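You operate a simulated robot arm through the tools that you are given. There is no shell and no other tool. Be economical: measure what you need, move in short steps, check, and stop when the job is done.

You run a simulated robot arm. Do the job below in one go: nothing can be reset, and whatever is moved stays where it is left.

TASK
True the caliper on the two blocks that make the card's size.
Fine: shut the jaws on both, press SET, open up and put the blocks back.

It is judged by the outcome, as a careful person would: the job done as asked, and still so three seconds after it is handed in. It fails if anything else is knocked over, pushed out of place, dropped, spilled or broken.

THE ROBOT
A 7-joint arm with a two-finger parallel gripper, fixed in place. Base frame: the origin is at the foot of the arm, x ahead of it, y to its left, z up; the work surface is at about z = 850. Lengths are in mm, angles in degrees, forces in N, time in s.
With the tool pointing down near the work surface it reaches from about 300 to 700 mm from the base axis. Its first joint turns from -66.0 to 66.0 degrees. Payload 1.57 kg.
Tool frame: the origin (TCP) lies between the finger pads and is the grasp point; the fingertips stand 30 mm ahead of it; z points along the fingers, y is the line along which they close. Largest opening 110 mm; finger width 24, thickness 12; the body of the gripper, 48 by 112 mm, starts 78 mm behind the TCP.
Orientation is that of the tool frame in the base frame, as a unit quaternion [x, y, z, w]. With the fingers straight down and closing along the base's y, the tool's x points along the base's -x, its y along +y and its z along -z.

THE INTERFACE
- The arm moves only by the tool servo_tool. Its argument "commands" is a list of rows, each a list of 7 numbers: the turn, a rotation vector about the base's x, y, z in units of 4 degrees (1.0 is 4 degrees), then the shift along the base's x, y, z in units of 40 mm (1.0 is 40 mm), then the opening, from 0 (shut) to 1 (fully open). In form: [[rx, ry, rz, dx, dy, dz, fingers], ...]. A call has 1 to 12 rows; each row shifts and turns the commanded pose from where the row before left it. A call with a number of a shift or a turn outside -1 to 1 is refused whole. Rows are played at 5 a second. More than 50 mm and 8.6 degrees between two rows, or a gripper value outside its range, and nothing of the call is played. Where a pose cannot be reached the arm comes as near as it can. A force on the tool above 70 N (or 10 N above the force at the start of the call, whichever is more), or a blocked arm, ends the call early, and 0.2 s more pass. Each finger travels about 108 mm/s and halts on what it meets, pressing with about 24 N; the grip force reading is that of the motor and also rises with nothing between the fingers. The clock runs only during rows and for 0.2 s after the last one: add rows that do not move to give the fingers time. It gives the time, the measured TCP pose, the force on the tool (base axes), the opening and the grip force at its end, in the units of the frame above (readings bear some noise), with the torque about the TCP (base axes, N m) and any sound that the robot's microphone picked up.
- Cameras (640 x 400 px; columns grow to the right, rows downward): "scene" is fixed at [173.2, -394.3, 1416]; the picture's right is [0.73, -0.69, 0.00], its down [-0.32, -0.34, -0.88] and it looks along [0.61, 0.64, -0.47] (base axes); focal length 324 px, centre (320, 200). "wrist" rides on the gripper at [70, 16, -141] in the tool frame; the picture's right is [-0.23, 0.97, 0.00], its down [-0.86, -0.20, -0.48] and it looks along [-0.47, -0.11, 0.88] (tool axes); focal length 222 px, centre (320, 200). There is no depth. A picture from a camera that has moved, and an enlarged one, comes with that camera's place and axes in the base frame and with its lens.
- snapshot(camera): a new picture of that camera. No time passes.
- zoom(camera, box): a new picture of the part [left, top, right, bottom] of that camera's present view, enlarged. No time passes.
- job_done(): hands the job in; it is judged then, once.

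Work in short steps. Places have to be worked out from the pictures, the camera data and where the tool is seen: move nearer, look again, correct. Check each grasp and each placing, and mend what went wrong. You have 120 turns and 84 pictures in all, those below and enlarged ones among them. Open the gripper and draw the arm clear of the work before you hand the job in, unless the task says otherwise; then end with one line.

The tools are called after "Call:" as a command line: name --pt "numbers of a row" for each row, then --argument value for the rest, lists and objects as JSON in quotes. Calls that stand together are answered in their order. servo_tool: Moves the arm, as the interface text tells. Its arguments: {"type":"object","properties":{"commands":{"type":"array","items":{"type":"array","items":{"type":"number"}}}},"required":["commands"]} The other tools are called the same way: snapshot (camera) takes a picture; zoom (camera, box) takes an enlarged picture of a part of a camera's view; job_done () hands the job in.

At the start:

```text
clock: 0.0
tcp_pos: [451.3, 149.8, 1213.1]
tool_rot: [0.0, 1.0, 0.0, 0.001]
ft_force: [0.9, 0.4, 0.3]
moment: [0.01, 0.0, 0.0]
opening: 110.1
gripper_force: 0.1
```

scene: 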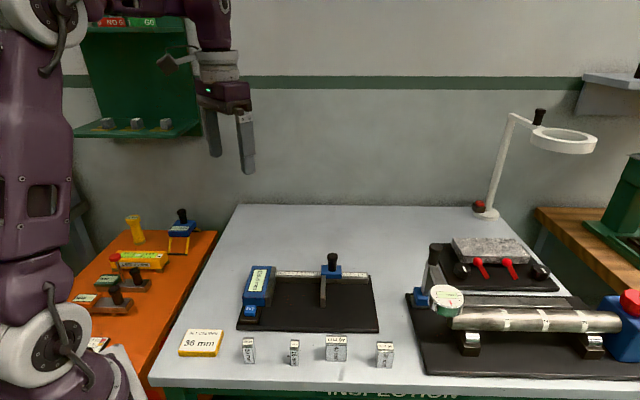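
wrist: 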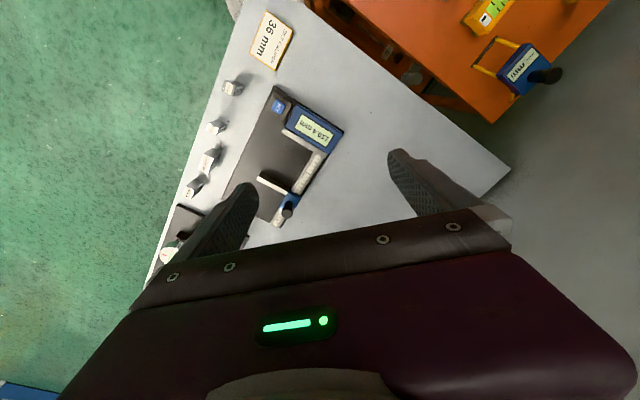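

The card reads 36 mm. I zoom on blocks and caliper to read their sizes and layout.

Call:
zoom --camera "scene" --box '[170, 320, 410, 390]'

Call:
zoom --camera "scene" --box '[220, 240, 400, 350]'

Call:
zoom --camera "wrist" --box '[160, 60, 360, 240]'

```text
2.67 times, centred on (290, 355) of scene
camera zoom: at [173.2, -394.3, 1416.0], right [0.73, -0.69, 0.0], down [-0.32, -0.34, -0.88], along [0.61, 0.64, -0.47], focal length 865 px, centre (400, -213)
```

zoom: 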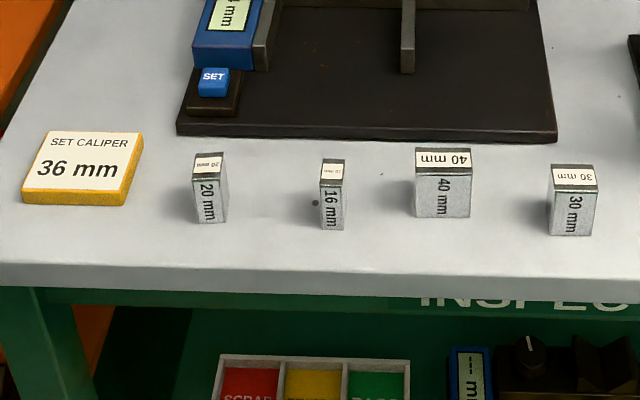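

```text
3.56 times, centred on (310, 295) of scene
camera zoom: at [173.2, -394.3, 1416.0], right [0.73, -0.69, 0.0], down [-0.32, -0.34, -0.88], along [0.61, 0.64, -0.47], focal length 1154 px, centre (356, -138)
```

zoom: 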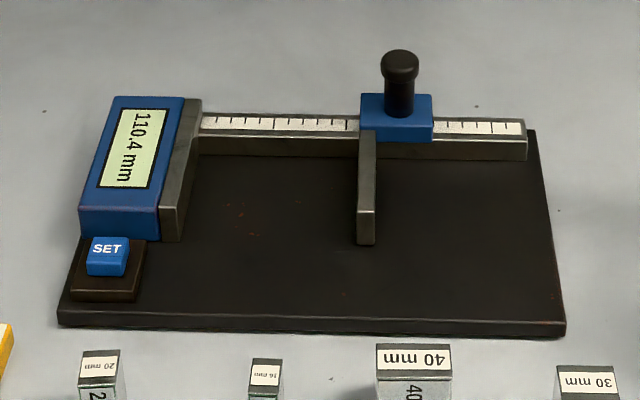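

```text
2.22 times, centred on (260, 150) of wrist
camera zoom: at [380.3, 165.5, 1354.1], right [0.23, 0.97, 0.0], down [0.86, -0.2, 0.48], along [0.47, -0.11, -0.88], focal length 494 px, centre (453, 311)
```

zoom: 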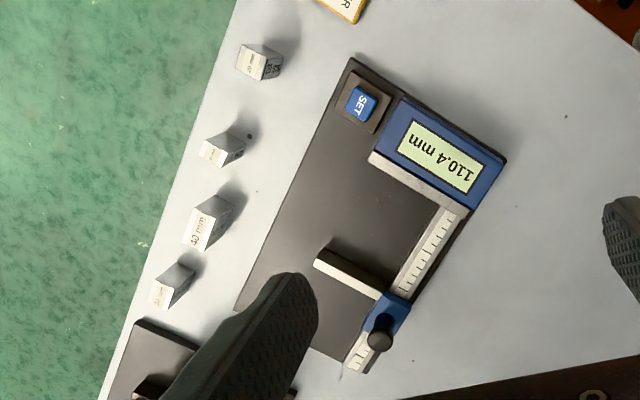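

The blocks are 20 and 16, which add up to 36. The bench lies about -45° in the base frame, so I yaw the tool to match it and come lower to look straight at the blocks and caliper.

Call:
servo_tool --pt "0 0 -0.9375 -0.133 -0.067 -0.333 1" --pt "0 0 -0.9375 -0.133 -0.067 -0.333 1" --pt "0 0 -0.9375 -0.133 -0.067 -0.333 1" --pt "0 0 -0.9375 -0.133 -0.067 -0.333 1" --pt "0 0 -0.9375 -0.133 -0.067 -0.333 1" --pt "0 0 -0.9375 -0.133 -0.067 -0.333 1" --pt "0 0 -0.9375 -0.133 -0.067 -0.333 1" --pt "0 0 -0.9375 -0.133 -0.067 -0.333 1" --pt "0 0 -0.9375 -0.133 -0.067 -0.333 1" --pt "0 0 -0.9375 -0.133 -0.067 -0.333 1" --pt "0 0 -0.9375 -0.133 -0.067 -0.333 1" --pt "0 0 -0.9375 -0.133 -0.067 -0.333 1"

Call:
snapshot --camera "wrist"

```text
clock: 2.6
tcp_pos: [389.3, 116.3, 1054.4]
tool_rot: [0.383, 0.924, 0.0, 0.001]
ft_force: [-0.4, 0.2, 0.4]
moment: [0.04, 0.02, -0.01]
opening: 110.0
gripper_force: 0.0
```

```text
78 pictures are left
camera wrist: at [349.9, 177.4, 1195.0], right [0.85, 0.53, 0.0], down [0.46, -0.75, 0.48], along [0.25, -0.41, -0.88], focal length 222 px, centre (320, 200)
```

wrist: 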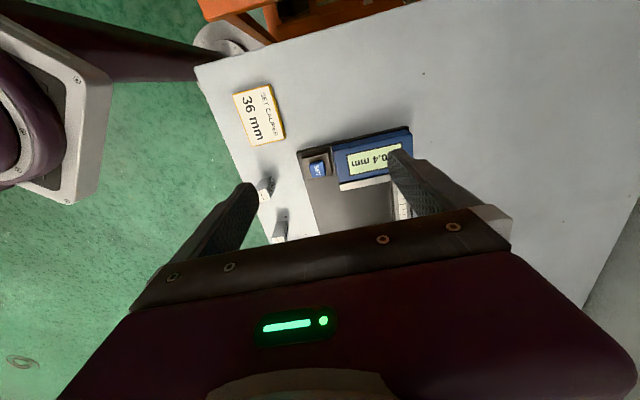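

The 20 block sits near (354,-8) and the 16 near (414,-68). I move above the 16 to see both.

Call:
servo_tool --pt "0 0 0 0.125 -0.93 -0.27 1" --pt "0 0 0 0.125 -0.93 -0.27 1" --pt "0 0 0 0.125 -0.93 -0.27 1" --pt "0 0 0 0.125 -0.93 -0.27 1" --pt "0 0 0 0.125 -0.93 -0.27 1"

Call:
snapshot --camera "wrist"

```text
clock: 3.8
tcp_pos: [413.5, -68.4, 998.8]
tool_rot: [0.382, 0.924, 0.0, 0.0]
ft_force: [-0.7, -0.3, -0.4]
moment: [0.01, 0.0, -0.01]
opening: 110.0
gripper_force: 0.0
```

```text
77 pictures are left
camera wrist: at [374.6, -8.5, 1140.9], right [0.85, 0.53, 0.0], down [0.46, -0.75, 0.48], along [0.25, -0.41, -0.88], focal length 222 px, centre (320, 200)
```

wrist: 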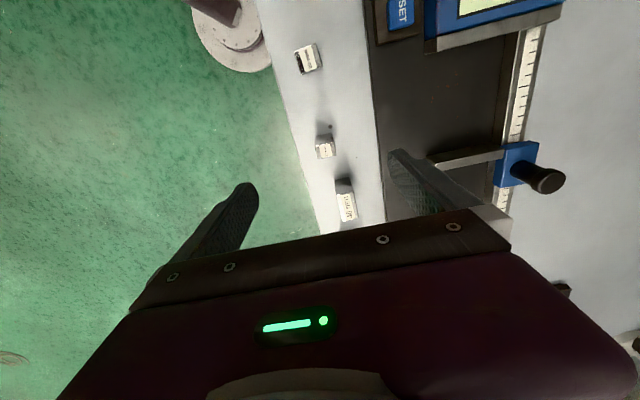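

I enlarge the blocks for their exact footprint and yaw.

Call:
zoom --camera "wrist" --box '[260, 30, 420, 230]'

Call:
zoom --camera "wrist" --box '[360, 0, 600, 215]'

```text
2.00 times, centred on (340, 130) of wrist
camera zoom: at [374.6, -8.5, 1140.9], right [0.85, 0.53, 0.0], down [0.46, -0.75, 0.48], along [0.25, -0.41, -0.88], focal length 444 px, centre (280, 340)
```

zoom: 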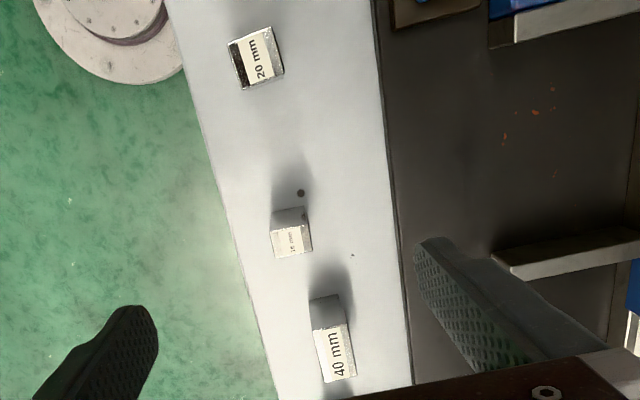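

```text
1.86 times, centred on (480, 108) of wrist
camera zoom: at [374.6, -8.5, 1140.9], right [0.85, 0.53, 0.0], down [0.46, -0.75, 0.48], along [0.25, -0.41, -0.88], focal length 413 px, centre (22, 372)
```

zoom: 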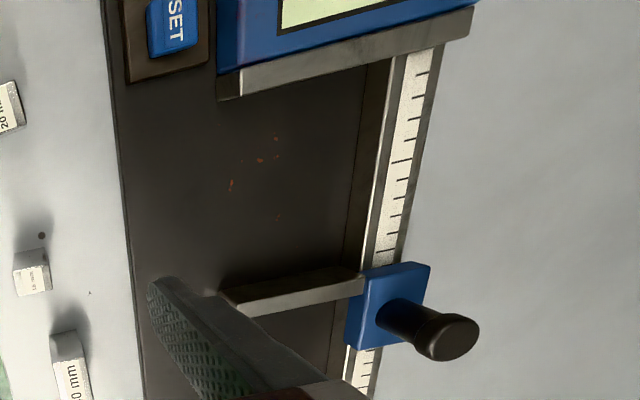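

Top of the blocks appears to be at about z=900. Now I view the caliper from above to fix the jaw faces, beam and knob.

Call:
servo_tool --pt "0 0 0 0.6 0.78 0.25 1" --pt "0 0 0 0.6 0.78 0.25 1" --pt "0 0 0 0.6 0.78 0 1" --pt "0 0 0 0.6 0.78 0 1"

Call:
zoom --camera "wrist" --box '[200, 20, 480, 240]'

Call:
snapshot --camera "scene"

```text
clock: 4.8
tcp_pos: [508.3, 55.1, 1020.4]
tool_rot: [0.382, 0.924, 0.0, -0.001]
ft_force: [0.2, 0.4, -0.4]
moment: [-0.01, 0.0, 0.0]
opening: 110.0
gripper_force: 0.0
```

```text
1.82 times, centred on (340, 130) of wrist
camera zoom: at [469.6, 116.6, 1160.3], right [0.85, 0.53, 0.0], down [0.46, -0.75, 0.48], along [0.25, -0.41, -0.88], focal length 404 px, centre (284, 327)
```

zoom: 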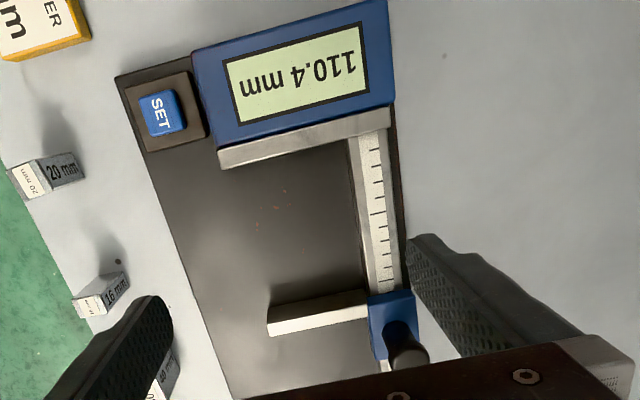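

```text
73 pictures are left
```

scene: 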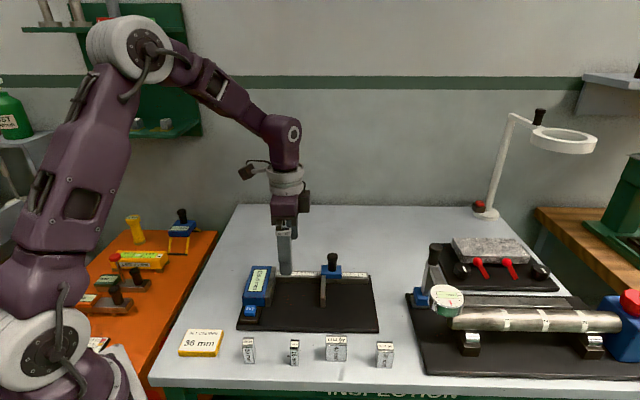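

Fixed jaw face is at u≈274.6 (u=(x−y)/√2, v=(x+y)/√2), its tip at v≈368, beam front at v≈446. Now I go over the 20 block.

Call:
servo_tool --pt "0 0 0 -0.944 -0.35 -0.3 1" --pt "0 0 0 -0.944 -0.35 -0.3 1" --pt "0 0 0 -0.944 -0.35 -0.3 1" --pt "0 0 0 -0.944 -0.35 -0.3 1" --pt "0 0 0 0 0 0 1"

Call:
zoom --camera "wrist" --box '[220, 110, 420, 235]'

Call:
zoom --camera "scene" --box '[180, 280, 340, 380]'

```text
clock: 6.0
tcp_pos: [359.1, 0.5, 973.0]
tool_rot: [0.383, 0.924, 0.0, 0.0]
ft_force: [0.5, -0.8, -0.4]
moment: [0.02, -0.01, 0.01]
opening: 110.1
gripper_force: 0.1
```

```text
3.20 times, centred on (320, 172) of wrist
camera zoom: at [320.2, 61.4, 1113.3], right [0.85, 0.53, 0.0], down [0.46, -0.75, 0.48], along [0.25, -0.41, -0.88], focal length 711 px, centre (320, 288)
```

zoom: 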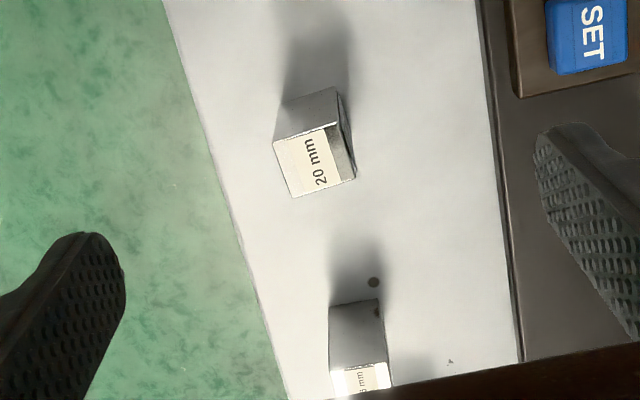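

```text
4.00 times, centred on (260, 330) of scene
camera zoom: at [173.2, -394.3, 1416.0], right [0.73, -0.69, 0.0], down [-0.32, -0.34, -0.88], along [0.61, 0.64, -0.47], focal length 1298 px, centre (560, -320)
```

zoom: 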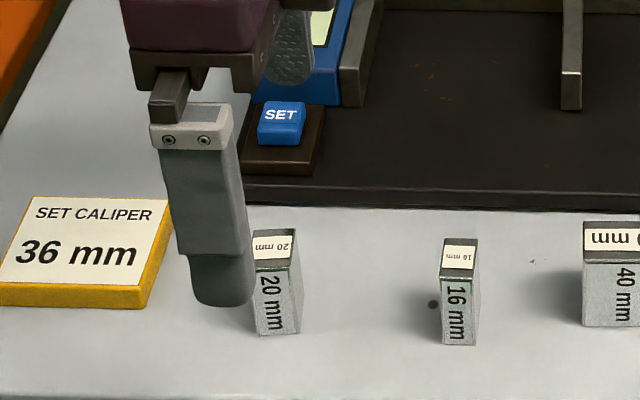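

The 20 block centre is at (u≈253.5, v≈251), about 45 tall, yawed about +6°. I narrow the fingers to miss the caliper plate, turn +6° and descend.

Call:
servo_tool --pt "0 0 0.75 -0.058 -0.058 0 0.55" --pt "0 0 0.75 0 0 -0.3 0.55" --pt "0 0 0 0 0 -0.5 0.55" --pt "0 0 0 0 0 -0.5 0.55" --pt "0 0 0 0 0 -0.5 0.55" --pt "0 0 0 0 0 0 0.55"

Call:
snapshot --camera "wrist"

Call:
zoom --camera "scene" --box '[180, 280, 340, 380]'

```text
clock: 7.4
tcp_pos: [356.1, -1.8, 901.0]
tool_rot: [0.334, 0.942, 0.0, 0.0]
ft_force: [-0.1, 0.2, 0.2]
moment: [0.01, 0.02, 0.04]
opening: 60.3
gripper_force: 0.2
```

```text
70 pictures are left
camera wrist: at [310.6, 54.5, 1041.7], right [0.79, 0.61, 0.0], down [0.54, -0.69, 0.48], along [0.29, -0.38, -0.88], focal length 222 px, centre (320, 200)
```

wrist: 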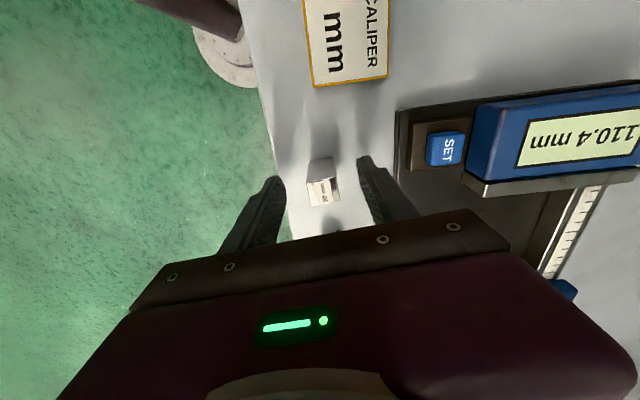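

```text
4.00 times, centred on (260, 330) of scene
camera zoom: at [173.2, -394.3, 1416.0], right [0.73, -0.69, 0.0], down [-0.32, -0.34, -0.88], along [0.61, 0.64, -0.47], focal length 1298 px, centre (560, -320)
```

zoom: 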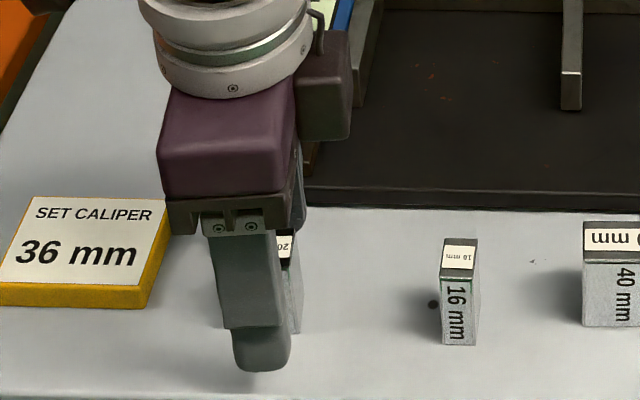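

The block is centred between the fingers. I lower 16 mm and close.

Call:
servo_tool --pt "0 0 0 0 0 -0.2 0.55" --pt "0 0 0 0 0 -0.2 0.55" --pt "0 0 0 0 0 0 0.3" --pt "0 0 0 0 0 0 0.1" --pt "0 0 0 0 0 0 0.1" --pt "0 0 0 0 0 0 0.1"

Call:
zoom --camera "wrist" --box '[220, 110, 420, 235]'

```text
clock: 8.8
tcp_pos: [355.1, -2.6, 884.4]
tool_rot: [0.334, 0.943, 0.001, 0.0]
ft_force: [0.3, -0.6, 0.5]
moment: [-0.03, -0.03, 0.01]
opening: 21.8
gripper_force: 24.1
```

```text
3.20 times, centred on (320, 172) of wrist
camera zoom: at [310.3, 53.9, 1025.4], right [0.79, 0.61, 0.0], down [0.54, -0.69, 0.48], along [0.29, -0.38, -0.88], focal length 711 px, centre (320, 288)
```

zoom: 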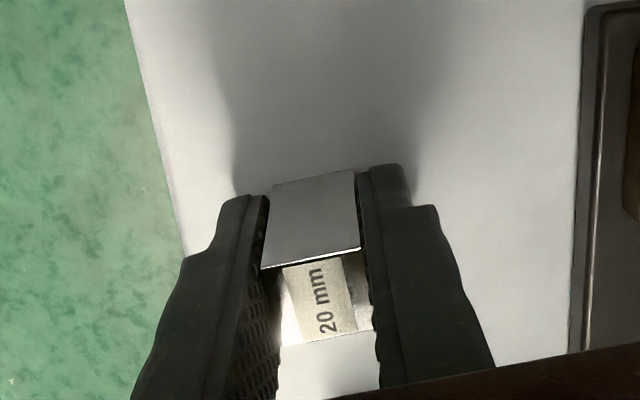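

Held (22 mm deep). I lift, undo the yaw, and carry it over the gap near the fixed jaw.

Call:
servo_tool --pt "0 0 0 0 0 0.8 0.1" --pt "0 0 0 0 0 0.8 0.1" --pt "0 0 -0.375 0 0 0.7 0.1" --pt "0 0 -0.375 0.843 0.516 0 0.1" --pt "0 0 -0.375 0.843 0.516 0 0.1" --pt "0 0 -0.375 0.843 0.516 0 0.1" --pt "0 0 0 0.843 0.516 0 0.1" --pt "0 0 0 0 0 0 0.1"

Call:
snapshot --camera "wrist"

Call:
zoom --camera "scene" --box '[200, 220, 400, 345]'

```text
clock: 10.6
tcp_pos: [489.7, 80.6, 977.3]
tool_rot: [0.383, 0.924, 0.0, 0.0]
ft_force: [0.1, 1.0, -1.9]
moment: [0.03, -0.02, -0.02]
opening: 21.5
gripper_force: 23.8
```

```text
67 pictures are left
camera wrist: at [452.0, 141.1, 1117.7], right [0.85, 0.53, 0.0], down [0.46, -0.75, 0.48], along [0.25, -0.41, -0.88], focal length 222 px, centre (320, 200)
```

wrist: 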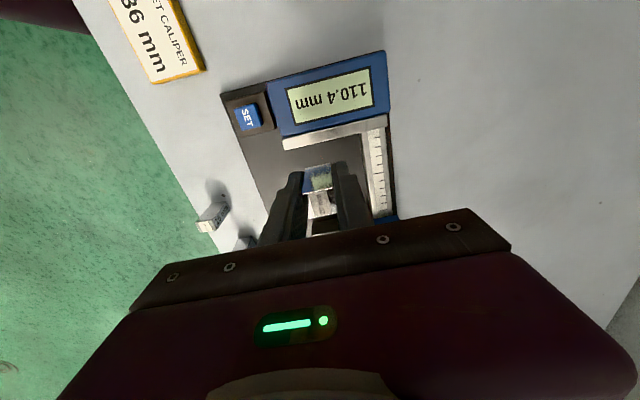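

```text
3.20 times, centred on (300, 282) of scene
camera zoom: at [173.3, -394.3, 1416.0], right [0.73, -0.69, 0.0], down [-0.32, -0.34, -0.88], along [0.61, 0.64, -0.47], focal length 1038 px, centre (384, -64)
```

zoom: 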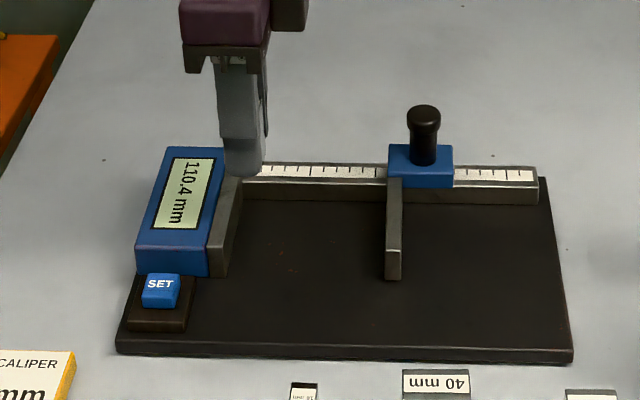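

Positioned over the gap. I lower to z≈912 and check clearances.

Call:
servo_tool --pt "0 0 0 0 0 -0.6 0.1" --pt "0 0 0 0 0 -0.6 0.1" --pt "0 0 0 0 0 -0.4 0.1" --pt "0 0 0 0 0 0 0.1"

Call:
zoom --camera "wrist" --box '[220, 60, 440, 235]'

Call:
zoom --camera "scene" --box '[220, 240, 380, 340]'

```text
clock: 11.6
tcp_pos: [488.3, 79.2, 910.9]
tool_rot: [0.383, 0.924, 0.0, -0.001]
ft_force: [-0.3, -0.4, -1.9]
moment: [0.01, -0.02, 0.03]
opening: 21.8
gripper_force: 23.8
```

```text
2.29 times, centred on (330, 148) of wrist
camera zoom: at [450.7, 140.5, 1052.4], right [0.85, 0.53, 0.0], down [0.46, -0.75, 0.48], along [0.25, -0.41, -0.88], focal length 508 px, centre (297, 320)
```

zoom: 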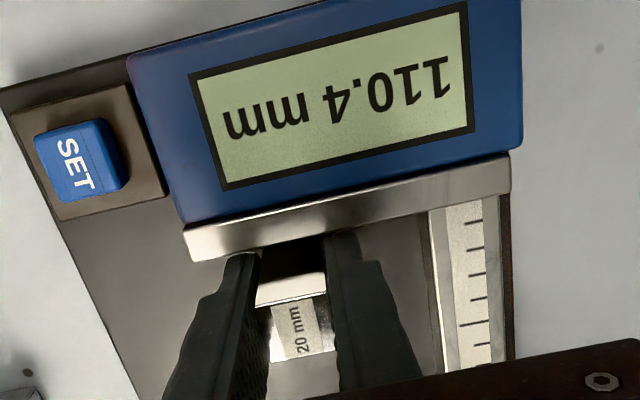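

```text
4.00 times, centred on (300, 290) of scene
camera zoom: at [173.3, -394.3, 1416.0], right [0.73, -0.69, 0.0], down [-0.32, -0.34, -0.88], along [0.61, 0.64, -0.47], focal length 1298 px, centre (400, -160)
```

zoom: 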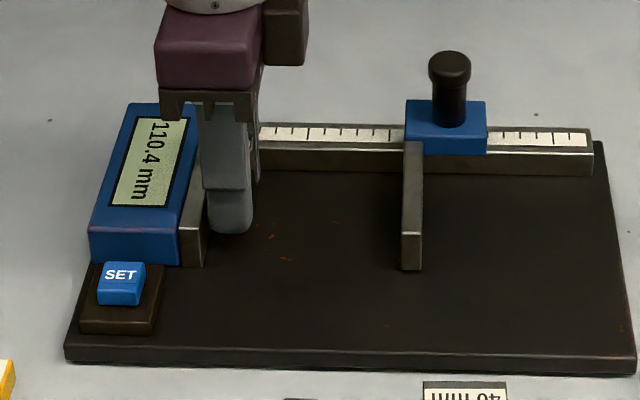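

Finger edges come near the fixed jaw, so I shift 4 mm along +u and then lower in small steps watching the force.

Call:
servo_tool --pt "0 0 0 0.07 -0.07 0 0.1" --pt "0 0 0 0 0 -0.1 0.1" --pt "0 0 0 0 0 -0.1 0.1" --pt "0 0 0 0 0 -0.07 0.1" --pt "0 0 0 0 0 0 0.1"

```text
clock: 12.8
tcp_pos: [493.4, 77.3, 901.1]
tool_rot: [0.382, 0.924, 0.0, 0.0]
ft_force: [-0.6, 0.1, -1.8]
moment: [-0.01, 0.0, 0.01]
opening: 21.6
gripper_force: 24.5
```

Call:
servo_tool --pt "0 0 0 0 0 -0.07 0.1" --pt "0 0 0 0 0 -0.05 0.1" --pt "0 0 0 0 0 0 0.1"

Call:
zoom --camera "scene" --box '[250, 260, 330, 310]'

```text
clock: 13.6
tcp_pos: [493.1, 77.4, 897.1]
tool_rot: [0.383, 0.924, 0.001, 0.001]
ft_force: [1.5, 2.2, 26.1]
moment: [-0.04, -0.01, 0.12]
opening: 22.0
gripper_force: 23.9
```

```text
8.00 times, centred on (290, 285) of scene
camera zoom: at [172.9, -394.3, 1416.1], right [0.73, -0.69, 0.0], down [-0.32, -0.34, -0.89], along [0.61, 0.64, -0.47], focal length 2596 px, centre (560, -480)
```

zoom: 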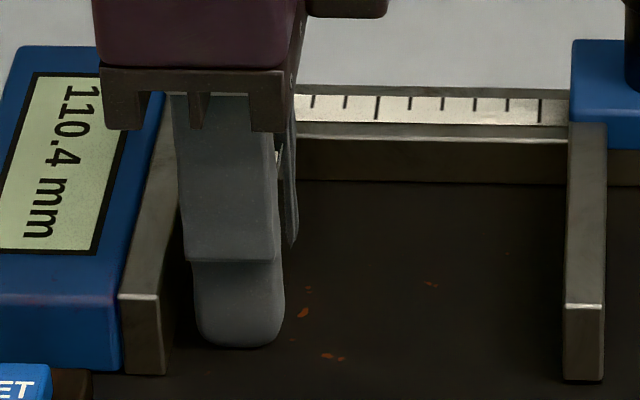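

Contact with the plate at z≈897 (plate about 12 thick). I ease up slightly, open to about 40, and rise.

Call:
servo_tool --pt "0 0 0 0 0 0.03 0.1" --pt "0 0 0 0 0 0 0.34" --pt "0 0 0 0 0 0 0.34" --pt "0 0 0 0 0 0.5 0.34" --pt "0 0 0 0 0 0.8 0.34" --pt "0 0 0 0 0 0.8 0.34" --pt "0 0 0 0 0 0 0.34"

Call:
zoom --camera "wrist" --box '[220, 60, 440, 235]'

Call:
zoom --camera "scene" --box '[220, 240, 380, 340]'

```text
clock: 15.2
tcp_pos: [491.7, 76.7, 981.6]
tool_rot: [0.383, 0.924, -0.001, 0.0]
ft_force: [-0.3, -0.3, 0.3]
moment: [-0.01, 0.0, -0.02]
opening: 37.3
gripper_force: 0.1
```

```text
2.29 times, centred on (330, 148) of wrist
camera zoom: at [453.0, 137.8, 1122.5], right [0.85, 0.53, 0.0], down [0.46, -0.75, 0.48], along [0.25, -0.41, -0.88], focal length 508 px, centre (297, 320)
```

zoom: 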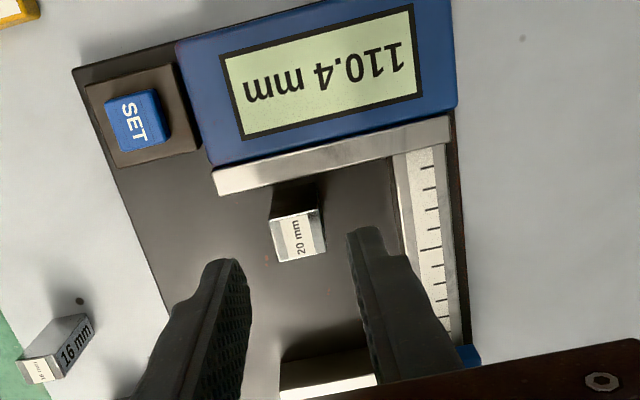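

```text
4.00 times, centred on (300, 290) of scene
camera zoom: at [173.2, -394.3, 1416.0], right [0.73, -0.69, 0.0], down [-0.32, -0.34, -0.88], along [0.61, 0.64, -0.47], focal length 1298 px, centre (400, -160)
```

zoom: 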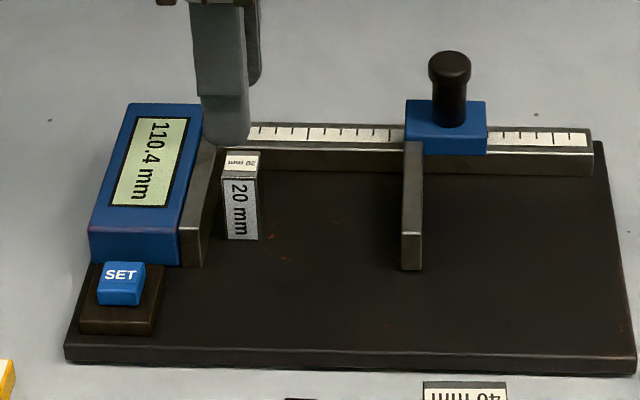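

The 20 block stands squarely next to the fixed jaw. Now over the 16 block.

Call:
servo_tool --pt "0 0 0 -0.47 -0.88 0 0.55" --pt "0 0 0 -0.47 -0.88 0 0.55" --pt "0 0 0 -0.47 -0.88 0 0.55" --pt "0 0 0 -0.47 -0.88 0 0.55" --pt "0 0 0 0 0 0 0.55"

Call:
zoom --camera "wrist" --box '[220, 110, 420, 235]'

```text
clock: 16.4
tcp_pos: [418.2, -59.7, 981.7]
tool_rot: [0.383, 0.924, -0.001, 0.0]
ft_force: [-0.1, 0.1, 0.6]
moment: [0.02, 0.01, -0.01]
opening: 60.4
gripper_force: 0.0
```

```text
3.20 times, centred on (320, 172) of wrist
camera zoom: at [378.9, 0.0, 1121.4], right [0.85, 0.53, 0.0], down [0.46, -0.75, 0.48], along [0.25, -0.41, -0.88], focal length 711 px, centre (320, 288)
```

zoom: 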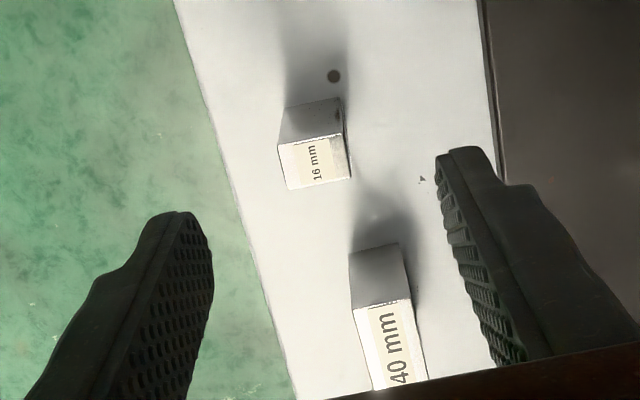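

16 block centre at (u≈341, v≈249), nearly aligned. I centre on it and descend.

Call:
servo_tool --pt "0 0 -0.35 -0.02 -0.14 0 0.55" --pt "0 0 0 0 0 -0.6 0.55" --pt "0 0 0 0 0 -0.7 0.55" --pt "0 0 0 0 0 -0.7 0.55" --pt "0 0 0 0 0 0 0.55"

Call:
zoom --camera "wrist" --box '[220, 110, 420, 235]'

```text
clock: 17.6
tcp_pos: [415.9, -67.9, 900.9]
tool_rot: [0.394, 0.919, 0.0, 0.0]
ft_force: [0.1, 0.1, 0.0]
moment: [0.01, 0.0, -0.03]
opening: 60.3
gripper_force: 0.0
```

```text
3.20 times, centred on (320, 172) of wrist
camera zoom: at [379.7, -6.4, 1041.2], right [0.86, 0.51, 0.0], down [0.45, -0.76, 0.48], along [0.24, -0.41, -0.88], focal length 711 px, centre (320, 288)
```

zoom: 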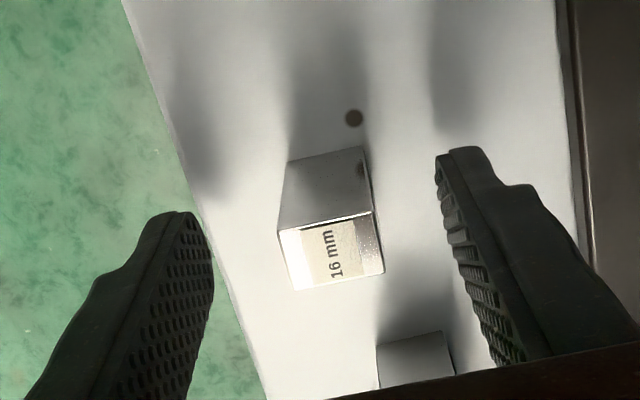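

Slightly off by 2 mm along v; I correct, lower to 885 and close.

Call:
servo_tool --pt "0 0 0 0.035 0.045 -0.2 0.55" --pt "0 0 0 0 0 -0.2 0.55" --pt "0 0 0 0 0 0 0.3" --pt "0 0 0 0 0 0 0.1" --pt "0 0 0 0 0 0 0.1" --pt "0 0 0 0 0 0 0.1"

Call:
zoom --camera "wrist" --box '[220, 110, 420, 235]'

```text
clock: 19.0
tcp_pos: [417.4, -66.7, 884.9]
tool_rot: [0.394, 0.919, 0.0, 0.0]
ft_force: [0.7, -0.2, 1.1]
moment: [0.03, -0.08, 0.01]
opening: 21.6
gripper_force: 23.9
```

```text
3.20 times, centred on (320, 172) of wrist
camera zoom: at [380.5, -5.3, 1026.1], right [0.86, 0.51, 0.0], down [0.45, -0.76, 0.48], along [0.24, -0.41, -0.88], focal length 711 px, centre (320, 288)
```

zoom: 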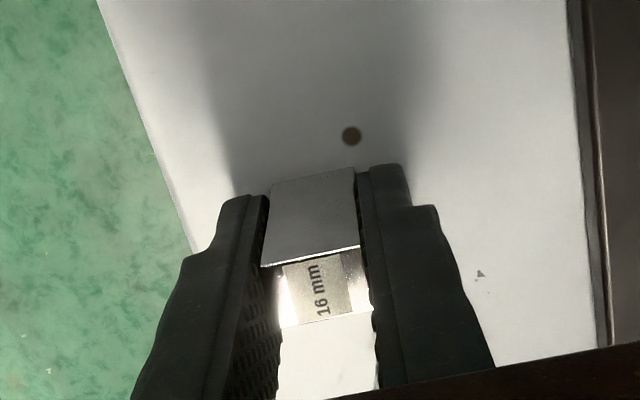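

Held. I lift, restore yaw, and carry it beside the 20 block at u≈320.

Call:
servo_tool --pt "0 0 0 0 0 0.8 0.1" --pt "0 0 0 0 0 0.8 0.1" --pt "0 0 0.35 0 0 0.8 0.1" --pt "0 0 0 0.582 0.779 0 0.1" --pt "0 0 0 0.582 0.779 0 0.1" --pt "0 0 0 0.582 0.779 0 0.1" --pt "0 0 0 0.582 0.779 0 0.1" --pt "0 0 0 0 0 0 0.1"

Call:
zoom --camera "wrist" --box '[220, 60, 440, 235]'

```text
clock: 20.8
tcp_pos: [508.4, 56.3, 981.2]
tool_rot: [0.382, 0.924, -0.001, 0.0]
ft_force: [-0.8, 0.2, -0.7]
moment: [0.01, 0.0, 0.02]
opening: 21.7
gripper_force: 24.2
```

```text
2.29 times, centred on (330, 148) of wrist
camera zoom: at [471.1, 117.4, 1122.4], right [0.85, 0.53, 0.0], down [0.46, -0.75, 0.48], along [0.25, -0.41, -0.88], focal length 508 px, centre (297, 320)
```

zoom: 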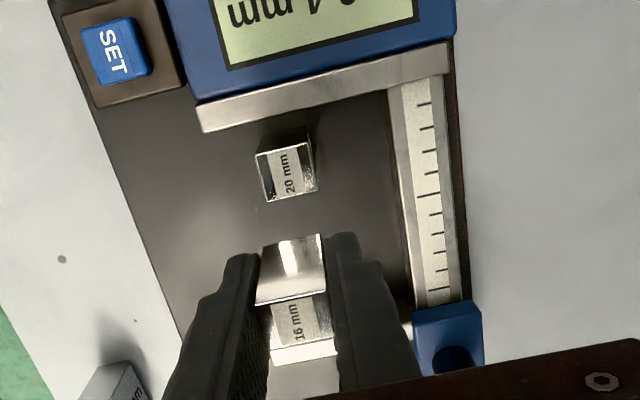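

Well placed. I lower to about 903, checking before contact.

Call:
servo_tool --pt "0 0 0 0.03 0.03 -0.6 0.1" --pt "0 0 0 0 0 -0.6 0.1" --pt "0 0 0 0 0 -0.55 0.1" --pt "0 0 0 0 0 -0.15 0.1" --pt "0 0 0 0 0 0 0.1"

Call:
zoom --camera "wrist" --box '[220, 60, 440, 235]'

Call:
zoom --camera "scene" --box '[220, 240, 380, 340]'

```text
clock: 22.0
tcp_pos: [511.1, 58.1, 905.9]
tool_rot: [0.383, 0.924, -0.001, -0.001]
ft_force: [0.6, -0.7, -2.1]
moment: [0.0, -0.01, 0.04]
opening: 21.7
gripper_force: 24.0
```

```text
2.29 times, centred on (330, 148) of wrist
camera zoom: at [472.7, 118.3, 1046.1], right [0.85, 0.53, 0.0], down [0.46, -0.75, 0.48], along [0.25, -0.41, -0.88], focal length 508 px, centre (297, 320)
```

zoom: 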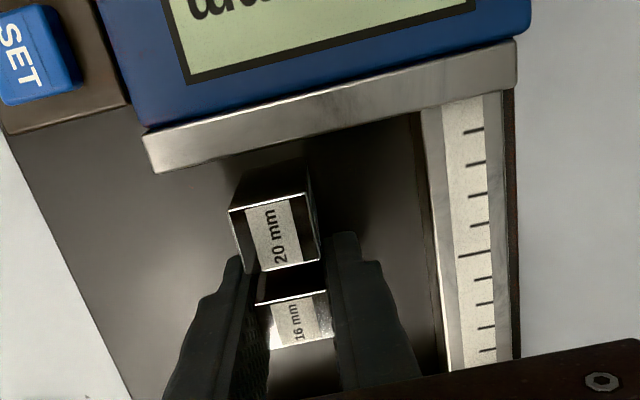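

```text
4.00 times, centred on (300, 290) of scene
camera zoom: at [173.3, -394.3, 1416.0], right [0.73, -0.69, 0.0], down [-0.32, -0.34, -0.88], along [0.61, 0.64, -0.47], focal length 1298 px, centre (400, -160)
```

zoom: 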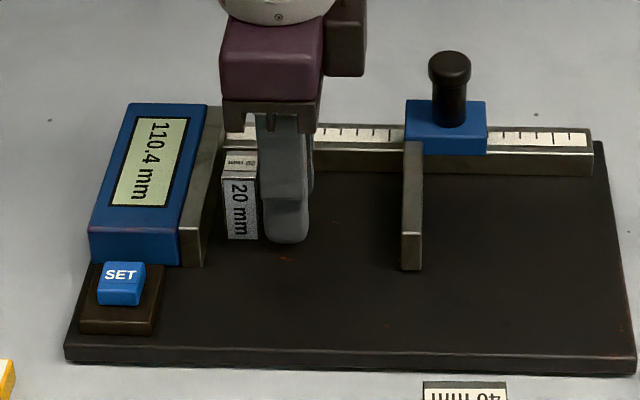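

Finger edge is close to the 20 block; I shift +3 mm u and lower to contact.

Call:
servo_tool --pt "0 0 0 0.053 -0.053 0 0.1" --pt "0 0 0 0 0 -0.1 0.1" --pt "0 0 0 0 0 -0.1 0.1" --pt "0 0 0 0 0 -0.03 0.1" --pt "0 0 0 0 0 0 0.1"

```text
clock: 23.2
tcp_pos: [515.5, 55.5, 897.1]
tool_rot: [0.382, 0.924, 0.0, 0.0]
ft_force: [-0.3, -1.9, 26.7]
moment: [-0.06, 0.06, 0.02]
opening: 22.0
gripper_force: 24.1
```

Contact again at 897. Release and rise.

Call:
servo_tool --pt "0 0 0 0 0 0.03 0.1" --pt "0 0 0 0 0 0 0.34" --pt "0 0 0 0 0 0 0.34" --pt "0 0 0 0 0 0.5 0.34" --pt "0 0 0 0 0 0.9 0.34" --pt "0 0 0 0 0 0.9 0.34" --pt "0 0 0 -0.6 0.6 0.5 0.34" --pt "0 0 0 0 0 0 0.34"

Call:
zoom --camera "wrist" --box '[180, 20, 500, 220]'

Call:
zoom --camera "scene" --box '[220, 240, 380, 340]'

```text
clock: 25.0
tcp_pos: [492.0, 79.7, 1008.0]
tool_rot: [0.382, 0.924, 0.0, -0.001]
ft_force: [0.5, -0.7, -0.4]
moment: [-0.04, -0.01, -0.02]
opening: 37.3
gripper_force: 0.2
```

```text
2.00 times, centred on (340, 120) of wrist
camera zoom: at [452.8, 140.2, 1149.4], right [0.85, 0.53, 0.0], down [0.46, -0.75, 0.48], along [0.25, -0.41, -0.88], focal length 444 px, centre (280, 360)
```

zoom: 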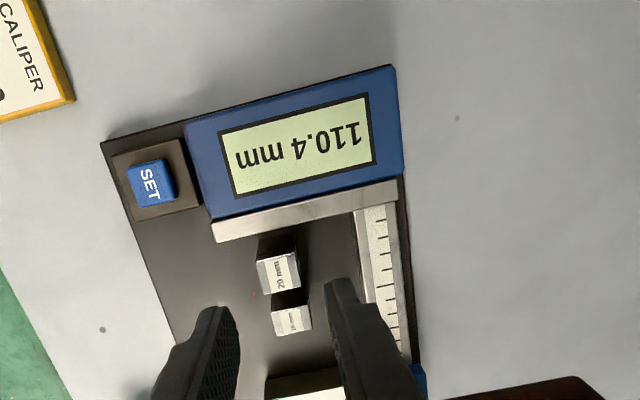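

```text
4.00 times, centred on (300, 290) of scene
camera zoom: at [173.2, -394.3, 1416.0], right [0.73, -0.69, 0.0], down [-0.32, -0.34, -0.88], along [0.61, 0.64, -0.47], focal length 1298 px, centre (400, -160)
```

zoom: 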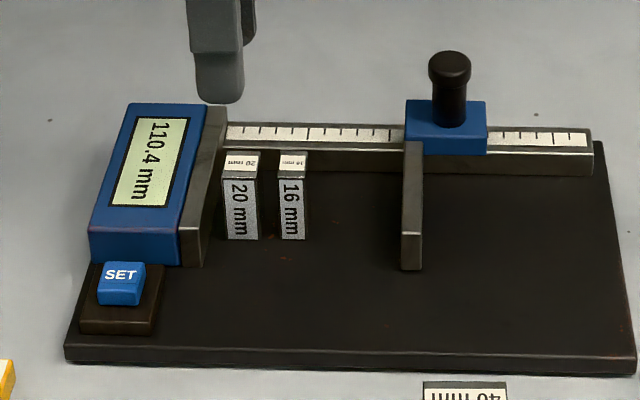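

Both blocks stand in the gap. The slider's knob should be near u≈415, v≈465 with top z≈938; I move above it to check.

Call:
servo_tool --pt "0 0 0 0.75 -0.2 0.2 0.55" --pt "0 0 0 0.75 -0.2 0 0.55" --pt "0 0 0 0.75 -0.2 0 0.55" --pt "0 0 0 0.75 -0.2 0 0.55" --pt "0 0 0 0 0 0 0.55"

Call:
zoom --camera "wrist" --box '[180, 40, 460, 240]'

```text
clock: 26.2
tcp_pos: [610.3, 49.1, 1016.2]
tool_rot: [0.382, 0.924, 0.001, 0.0]
ft_force: [0.2, 0.1, 0.0]
moment: [-0.02, -0.02, -0.01]
opening: 60.5
gripper_force: 0.1
```

```text
2.00 times, centred on (320, 140) of wrist
camera zoom: at [571.0, 109.5, 1156.7], right [0.85, 0.53, 0.0], down [0.46, -0.75, 0.48], along [0.25, -0.41, -0.88], focal length 444 px, centre (320, 320)
```

zoom: 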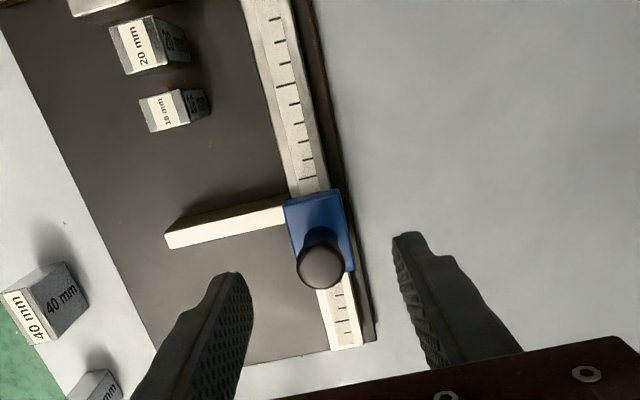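

Knob at (u≈411, v≈461). I centre on it and descend with fingers open either side.

Call:
servo_tool --pt "0 0 0 0.17 -0.35 0 0.55" --pt "0 0 0 0 0 -0.7 0.55" --pt "0 0 0 0 0 -0.7 0.55" --pt "0 0 0 0 0 -0.6 0.55" --pt "0 0 0 0 0 0 0.55"

Call:
zoom --camera "wrist" --box '[180, 40, 460, 240]'

Call:
zoom --camera "scene" --box '[260, 230, 380, 305]'

```text
clock: 27.4
tcp_pos: [617.1, 36.1, 936.5]
tool_rot: [0.383, 0.924, 0.0, 0.0]
ft_force: [-0.5, -0.2, -0.4]
moment: [-0.01, 0.02, 0.0]
opening: 60.6
gripper_force: 0.1
```

```text
2.00 times, centred on (320, 140) of wrist
camera zoom: at [579.3, 96.2, 1077.7], right [0.85, 0.53, 0.0], down [0.46, -0.75, 0.48], along [0.25, -0.41, -0.88], focal length 444 px, centre (320, 320)
```

zoom: 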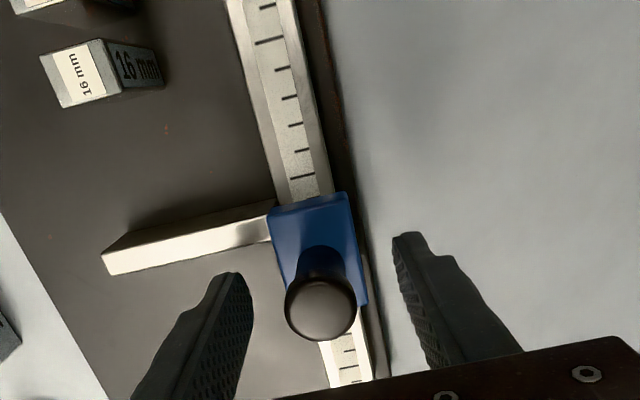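

```text
5.33 times, centred on (320, 268) of scene
camera zoom: at [173.2, -394.3, 1416.0], right [0.73, -0.69, 0.0], down [-0.32, -0.34, -0.88], along [0.61, 0.64, -0.47], focal length 1731 px, centre (320, -160)
```

zoom: 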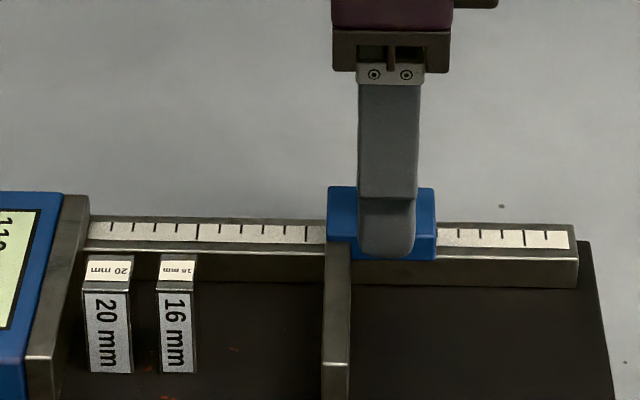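

Well centred on the knob. I close on it.

Call:
servo_tool --pt "0 0 0 0 0 -0.1 0.55" --pt "0 0 0 0 0 0 0.3" --pt "0 0 0 0 0 0 0.05" --pt "0 0 0 0 0 0 0.05" --pt "0 0 0 0 0 0 0.05"

```text
clock: 28.6
tcp_pos: [618.3, 35.9, 933.5]
tool_rot: [0.382, 0.924, 0.001, 0.001]
ft_force: [4.2, 2.8, 0.7]
moment: [-0.35, 0.27, -0.06]
opening: 25.6
gripper_force: 23.7
```

Gripped on the knob. I slide it along −u in small steps.

Call:
servo_tool --pt "0 0 0 -0.141 0.141 0 0.05" --pt "0 0 0 -0.141 0.141 0 0.05" --pt "0 0 0 -0.141 0.141 0 0.05" --pt "0 0 0 -0.141 0.141 0 0.05" --pt "0 0 0 0 0 0 0.05"

Call:
zoom --camera "scene" --box '[220, 240, 380, 340]'

```text
clock: 29.8
tcp_pos: [595.7, 58.5, 933.2]
tool_rot: [0.382, 0.924, 0.0, 0.0]
ft_force: [6.5, 8.9, 0.5]
moment: [-0.45, 0.05, 0.08]
opening: 25.7
gripper_force: 24.1
```

```text
4.00 times, centred on (300, 290) of scene
camera zoom: at [173.7, -394.0, 1416.0], right [0.73, -0.69, 0.0], down [-0.32, -0.34, -0.88], along [0.61, 0.64, -0.47], focal length 1298 px, centre (400, -160)
```

zoom: 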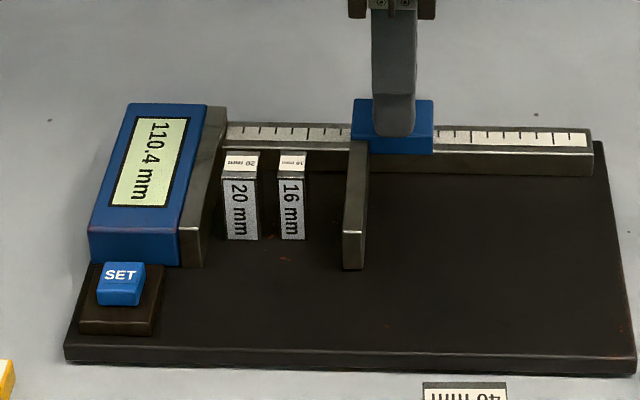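

It slides well. I relieve the sideways load by 1 mm along +v, and continue.

Call:
servo_tool --pt "0 0 0 -0.123 0.159 0 0.05" --pt "0 0 0 -0.141 0.141 0 0.05" --pt "0 0 0 -0.141 0.141 0 0.05" --pt "0 0 0 0 0 0 0.05"

Call:
zoom --camera "scene" --box '[220, 240, 380, 340]'

```text
clock: 30.8
tcp_pos: [579.6, 74.8, 932.7]
tool_rot: [0.383, 0.924, 0.002, -0.001]
ft_force: [13.8, 13.0, 0.3]
moment: [0.1, 0.73, -0.06]
opening: 25.8
gripper_force: 23.7
```

```text
4.00 times, centred on (300, 290) of scene
camera zoom: at [173.7, -394.0, 1416.1], right [0.73, -0.69, 0.0], down [-0.32, -0.34, -0.88], along [0.61, 0.64, -0.47], focal length 1298 px, centre (400, -160)
```

zoom: 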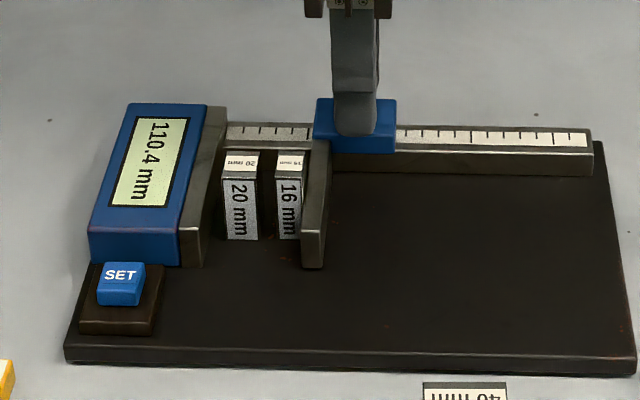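

Side force rose to ~19 N along +v, so I back off 1.5 mm in −v without advancing to see the effect.

Call:
servo_tool --pt "0 0 0 -0.027 -0.027 0 0.05" --pt "0 0 0 0 0 0 0.05"

```text
clock: 31.4
tcp_pos: [578.7, 73.0, 932.7]
tool_rot: [0.383, 0.924, 0.002, 0.001]
ft_force: [21.2, 23.3, 0.9]
moment: [-0.37, 0.31, 0.13]
opening: 26.2
gripper_force: 23.9
```

Confirmed: the knob's track pushes the tool to +v, so I move 3.5 mm in +v to unload.

Call:
servo_tool --pt "0 0 0 0.03 0.03 0 0.05" --pt "0 0 0 0.035 0.035 0 0.05" --pt "0 0 0 0 0 0 0.05"

```text
clock: 32.2
tcp_pos: [578.8, 74.7, 933.8]
tool_rot: [0.383, 0.924, -0.001, -0.001]
ft_force: [0.7, 0.3, 12.8]
moment: [0.56, -0.26, -0.09]
opening: 25.9
gripper_force: 24.4
```

Unloaded. I continue to close in small steps until the force rises along +u.

Call:
servo_tool --pt "0 0 0 -0.083 0.093 0 0.05" --pt "0 0 0 -0.083 0.093 0 0.05" --pt "0 0 0 0 0 0 0.05"

Call:
zoom --camera "scene" --box '[220, 240, 380, 340]'

```text
clock: 33.0
tcp_pos: [572.9, 80.8, 932.0]
tool_rot: [0.384, 0.923, -0.001, -0.001]
ft_force: [-12.9, -14.9, 20.7]
moment: [0.13, -0.5, 0.0]
opening: 25.9
gripper_force: 24.1
```

```text
4.00 times, centred on (300, 290) of scene
camera zoom: at [172.5, -394.8, 1416.0], right [0.73, -0.69, 0.0], down [-0.32, -0.34, -0.89], along [0.61, 0.64, -0.47], focal length 1298 px, centre (400, -160)
```

zoom: 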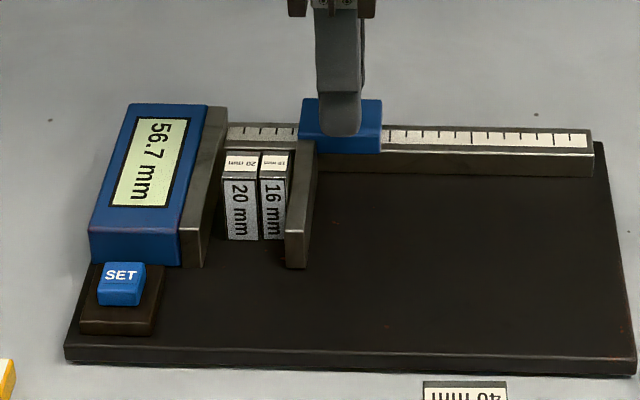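

Blocks are moving together. Now the side force is −v; I relax v and z slightly and keep closing.

Call:
servo_tool --pt "0 0 0 -0.035 -0.035 0.04 0.05" --pt "0 0 0 0 0 0 0.05"

```text
clock: 33.6
tcp_pos: [571.8, 81.2, 933.1]
tool_rot: [0.383, 0.924, -0.001, -0.002]
ft_force: [-6.1, -10.9, 0.6]
moment: [0.24, -0.71, -0.03]
opening: 25.8
gripper_force: 24.0
```

Call:
servo_tool --pt "0 0 0 -0.1 0.05 0 0.05" --pt "0 0 0 -0.05 0.05 0 0.05" --pt "0 0 0 0 0 0 0.05"

Call:
zoom --camera "scene" --box '[220, 240, 380, 340]'

```text
clock: 34.4
tcp_pos: [566.6, 87.2, 934.9]
tool_rot: [0.382, 0.924, 0.001, 0.0]
ft_force: [1.3, 2.6, -0.9]
moment: [-0.37, 0.31, 0.13]
opening: 26.2
gripper_force: 23.7
```

```text
4.00 times, centred on (300, 290) of scene
camera zoom: at [173.7, -394.1, 1416.0], right [0.73, -0.69, 0.0], down [-0.32, -0.34, -0.88], along [0.61, 0.64, -0.47], focal length 1298 px, centre (400, -160)
```

zoom: 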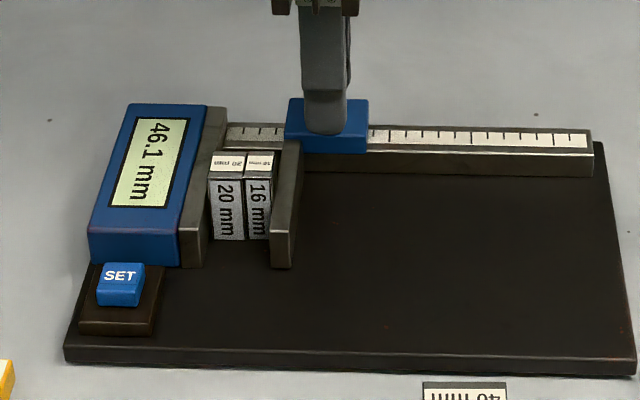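

Nearly shut; continue in 2 mm steps to feel the stop.

Call:
servo_tool --pt "0 0 0 -0.04 0.04 0 0.05" --pt "0 0 0 -0.04 0.04 0 0.05" --pt "0 0 0 0 0 0 0.05"

Call:
zoom --camera "scene" --box '[220, 240, 340, 315]'

```text
clock: 35.2
tcp_pos: [565.6, 89.1, 935.2]
tool_rot: [0.382, 0.924, 0.0, 0.001]
ft_force: [13.1, 1.6, -0.5]
moment: [-0.45, 0.31, -0.07]
opening: 25.9
gripper_force: 24.3
```

```text
5.33 times, centred on (280, 278) of scene
camera zoom: at [174.0, -394.2, 1415.9], right [0.73, -0.69, 0.0], down [-0.32, -0.34, -0.88], along [0.61, 0.64, -0.47], focal length 1731 px, centre (533, -213)
```

zoom: 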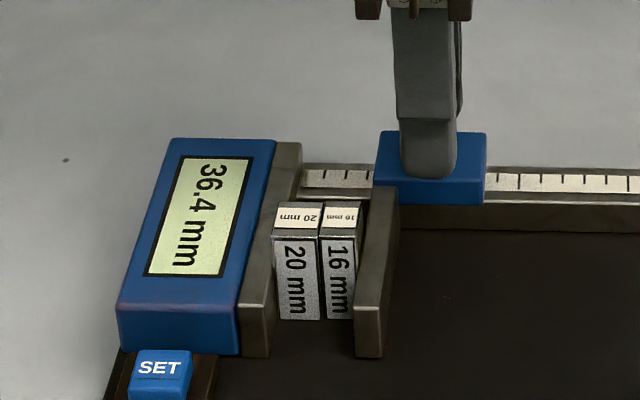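

Reads 36.4 with ~8 N push. I press a little more and wait for the display to settle.

Call:
servo_tool --pt "0 0 0 -0.03 0.03 0 0.05" --pt "0 0 0 -0.02 0.02 0 0.05" --pt "0 0 0 0 0 0 0.05" --pt "0 0 0 0 0 0 0.05"

Call:
zoom --camera "scene" --box '[220, 240, 340, 315]'

```text
clock: 36.2
tcp_pos: [561.5, 91.3, 935.7]
tool_rot: [0.383, 0.924, 0.002, 0.002]
ft_force: [23.4, -4.3, 10.2]
moment: [-0.59, 0.28, -0.03]
opening: 25.7
gripper_force: 23.7
```

```text
5.33 times, centred on (280, 278) of scene
camera zoom: at [173.7, -394.4, 1415.9], right [0.73, -0.69, 0.0], down [-0.32, -0.34, -0.88], along [0.61, 0.64, -0.47], focal length 1731 px, centre (533, -213)
```

zoom: 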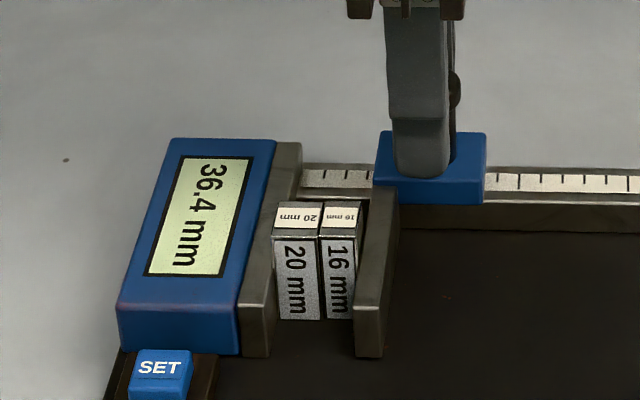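

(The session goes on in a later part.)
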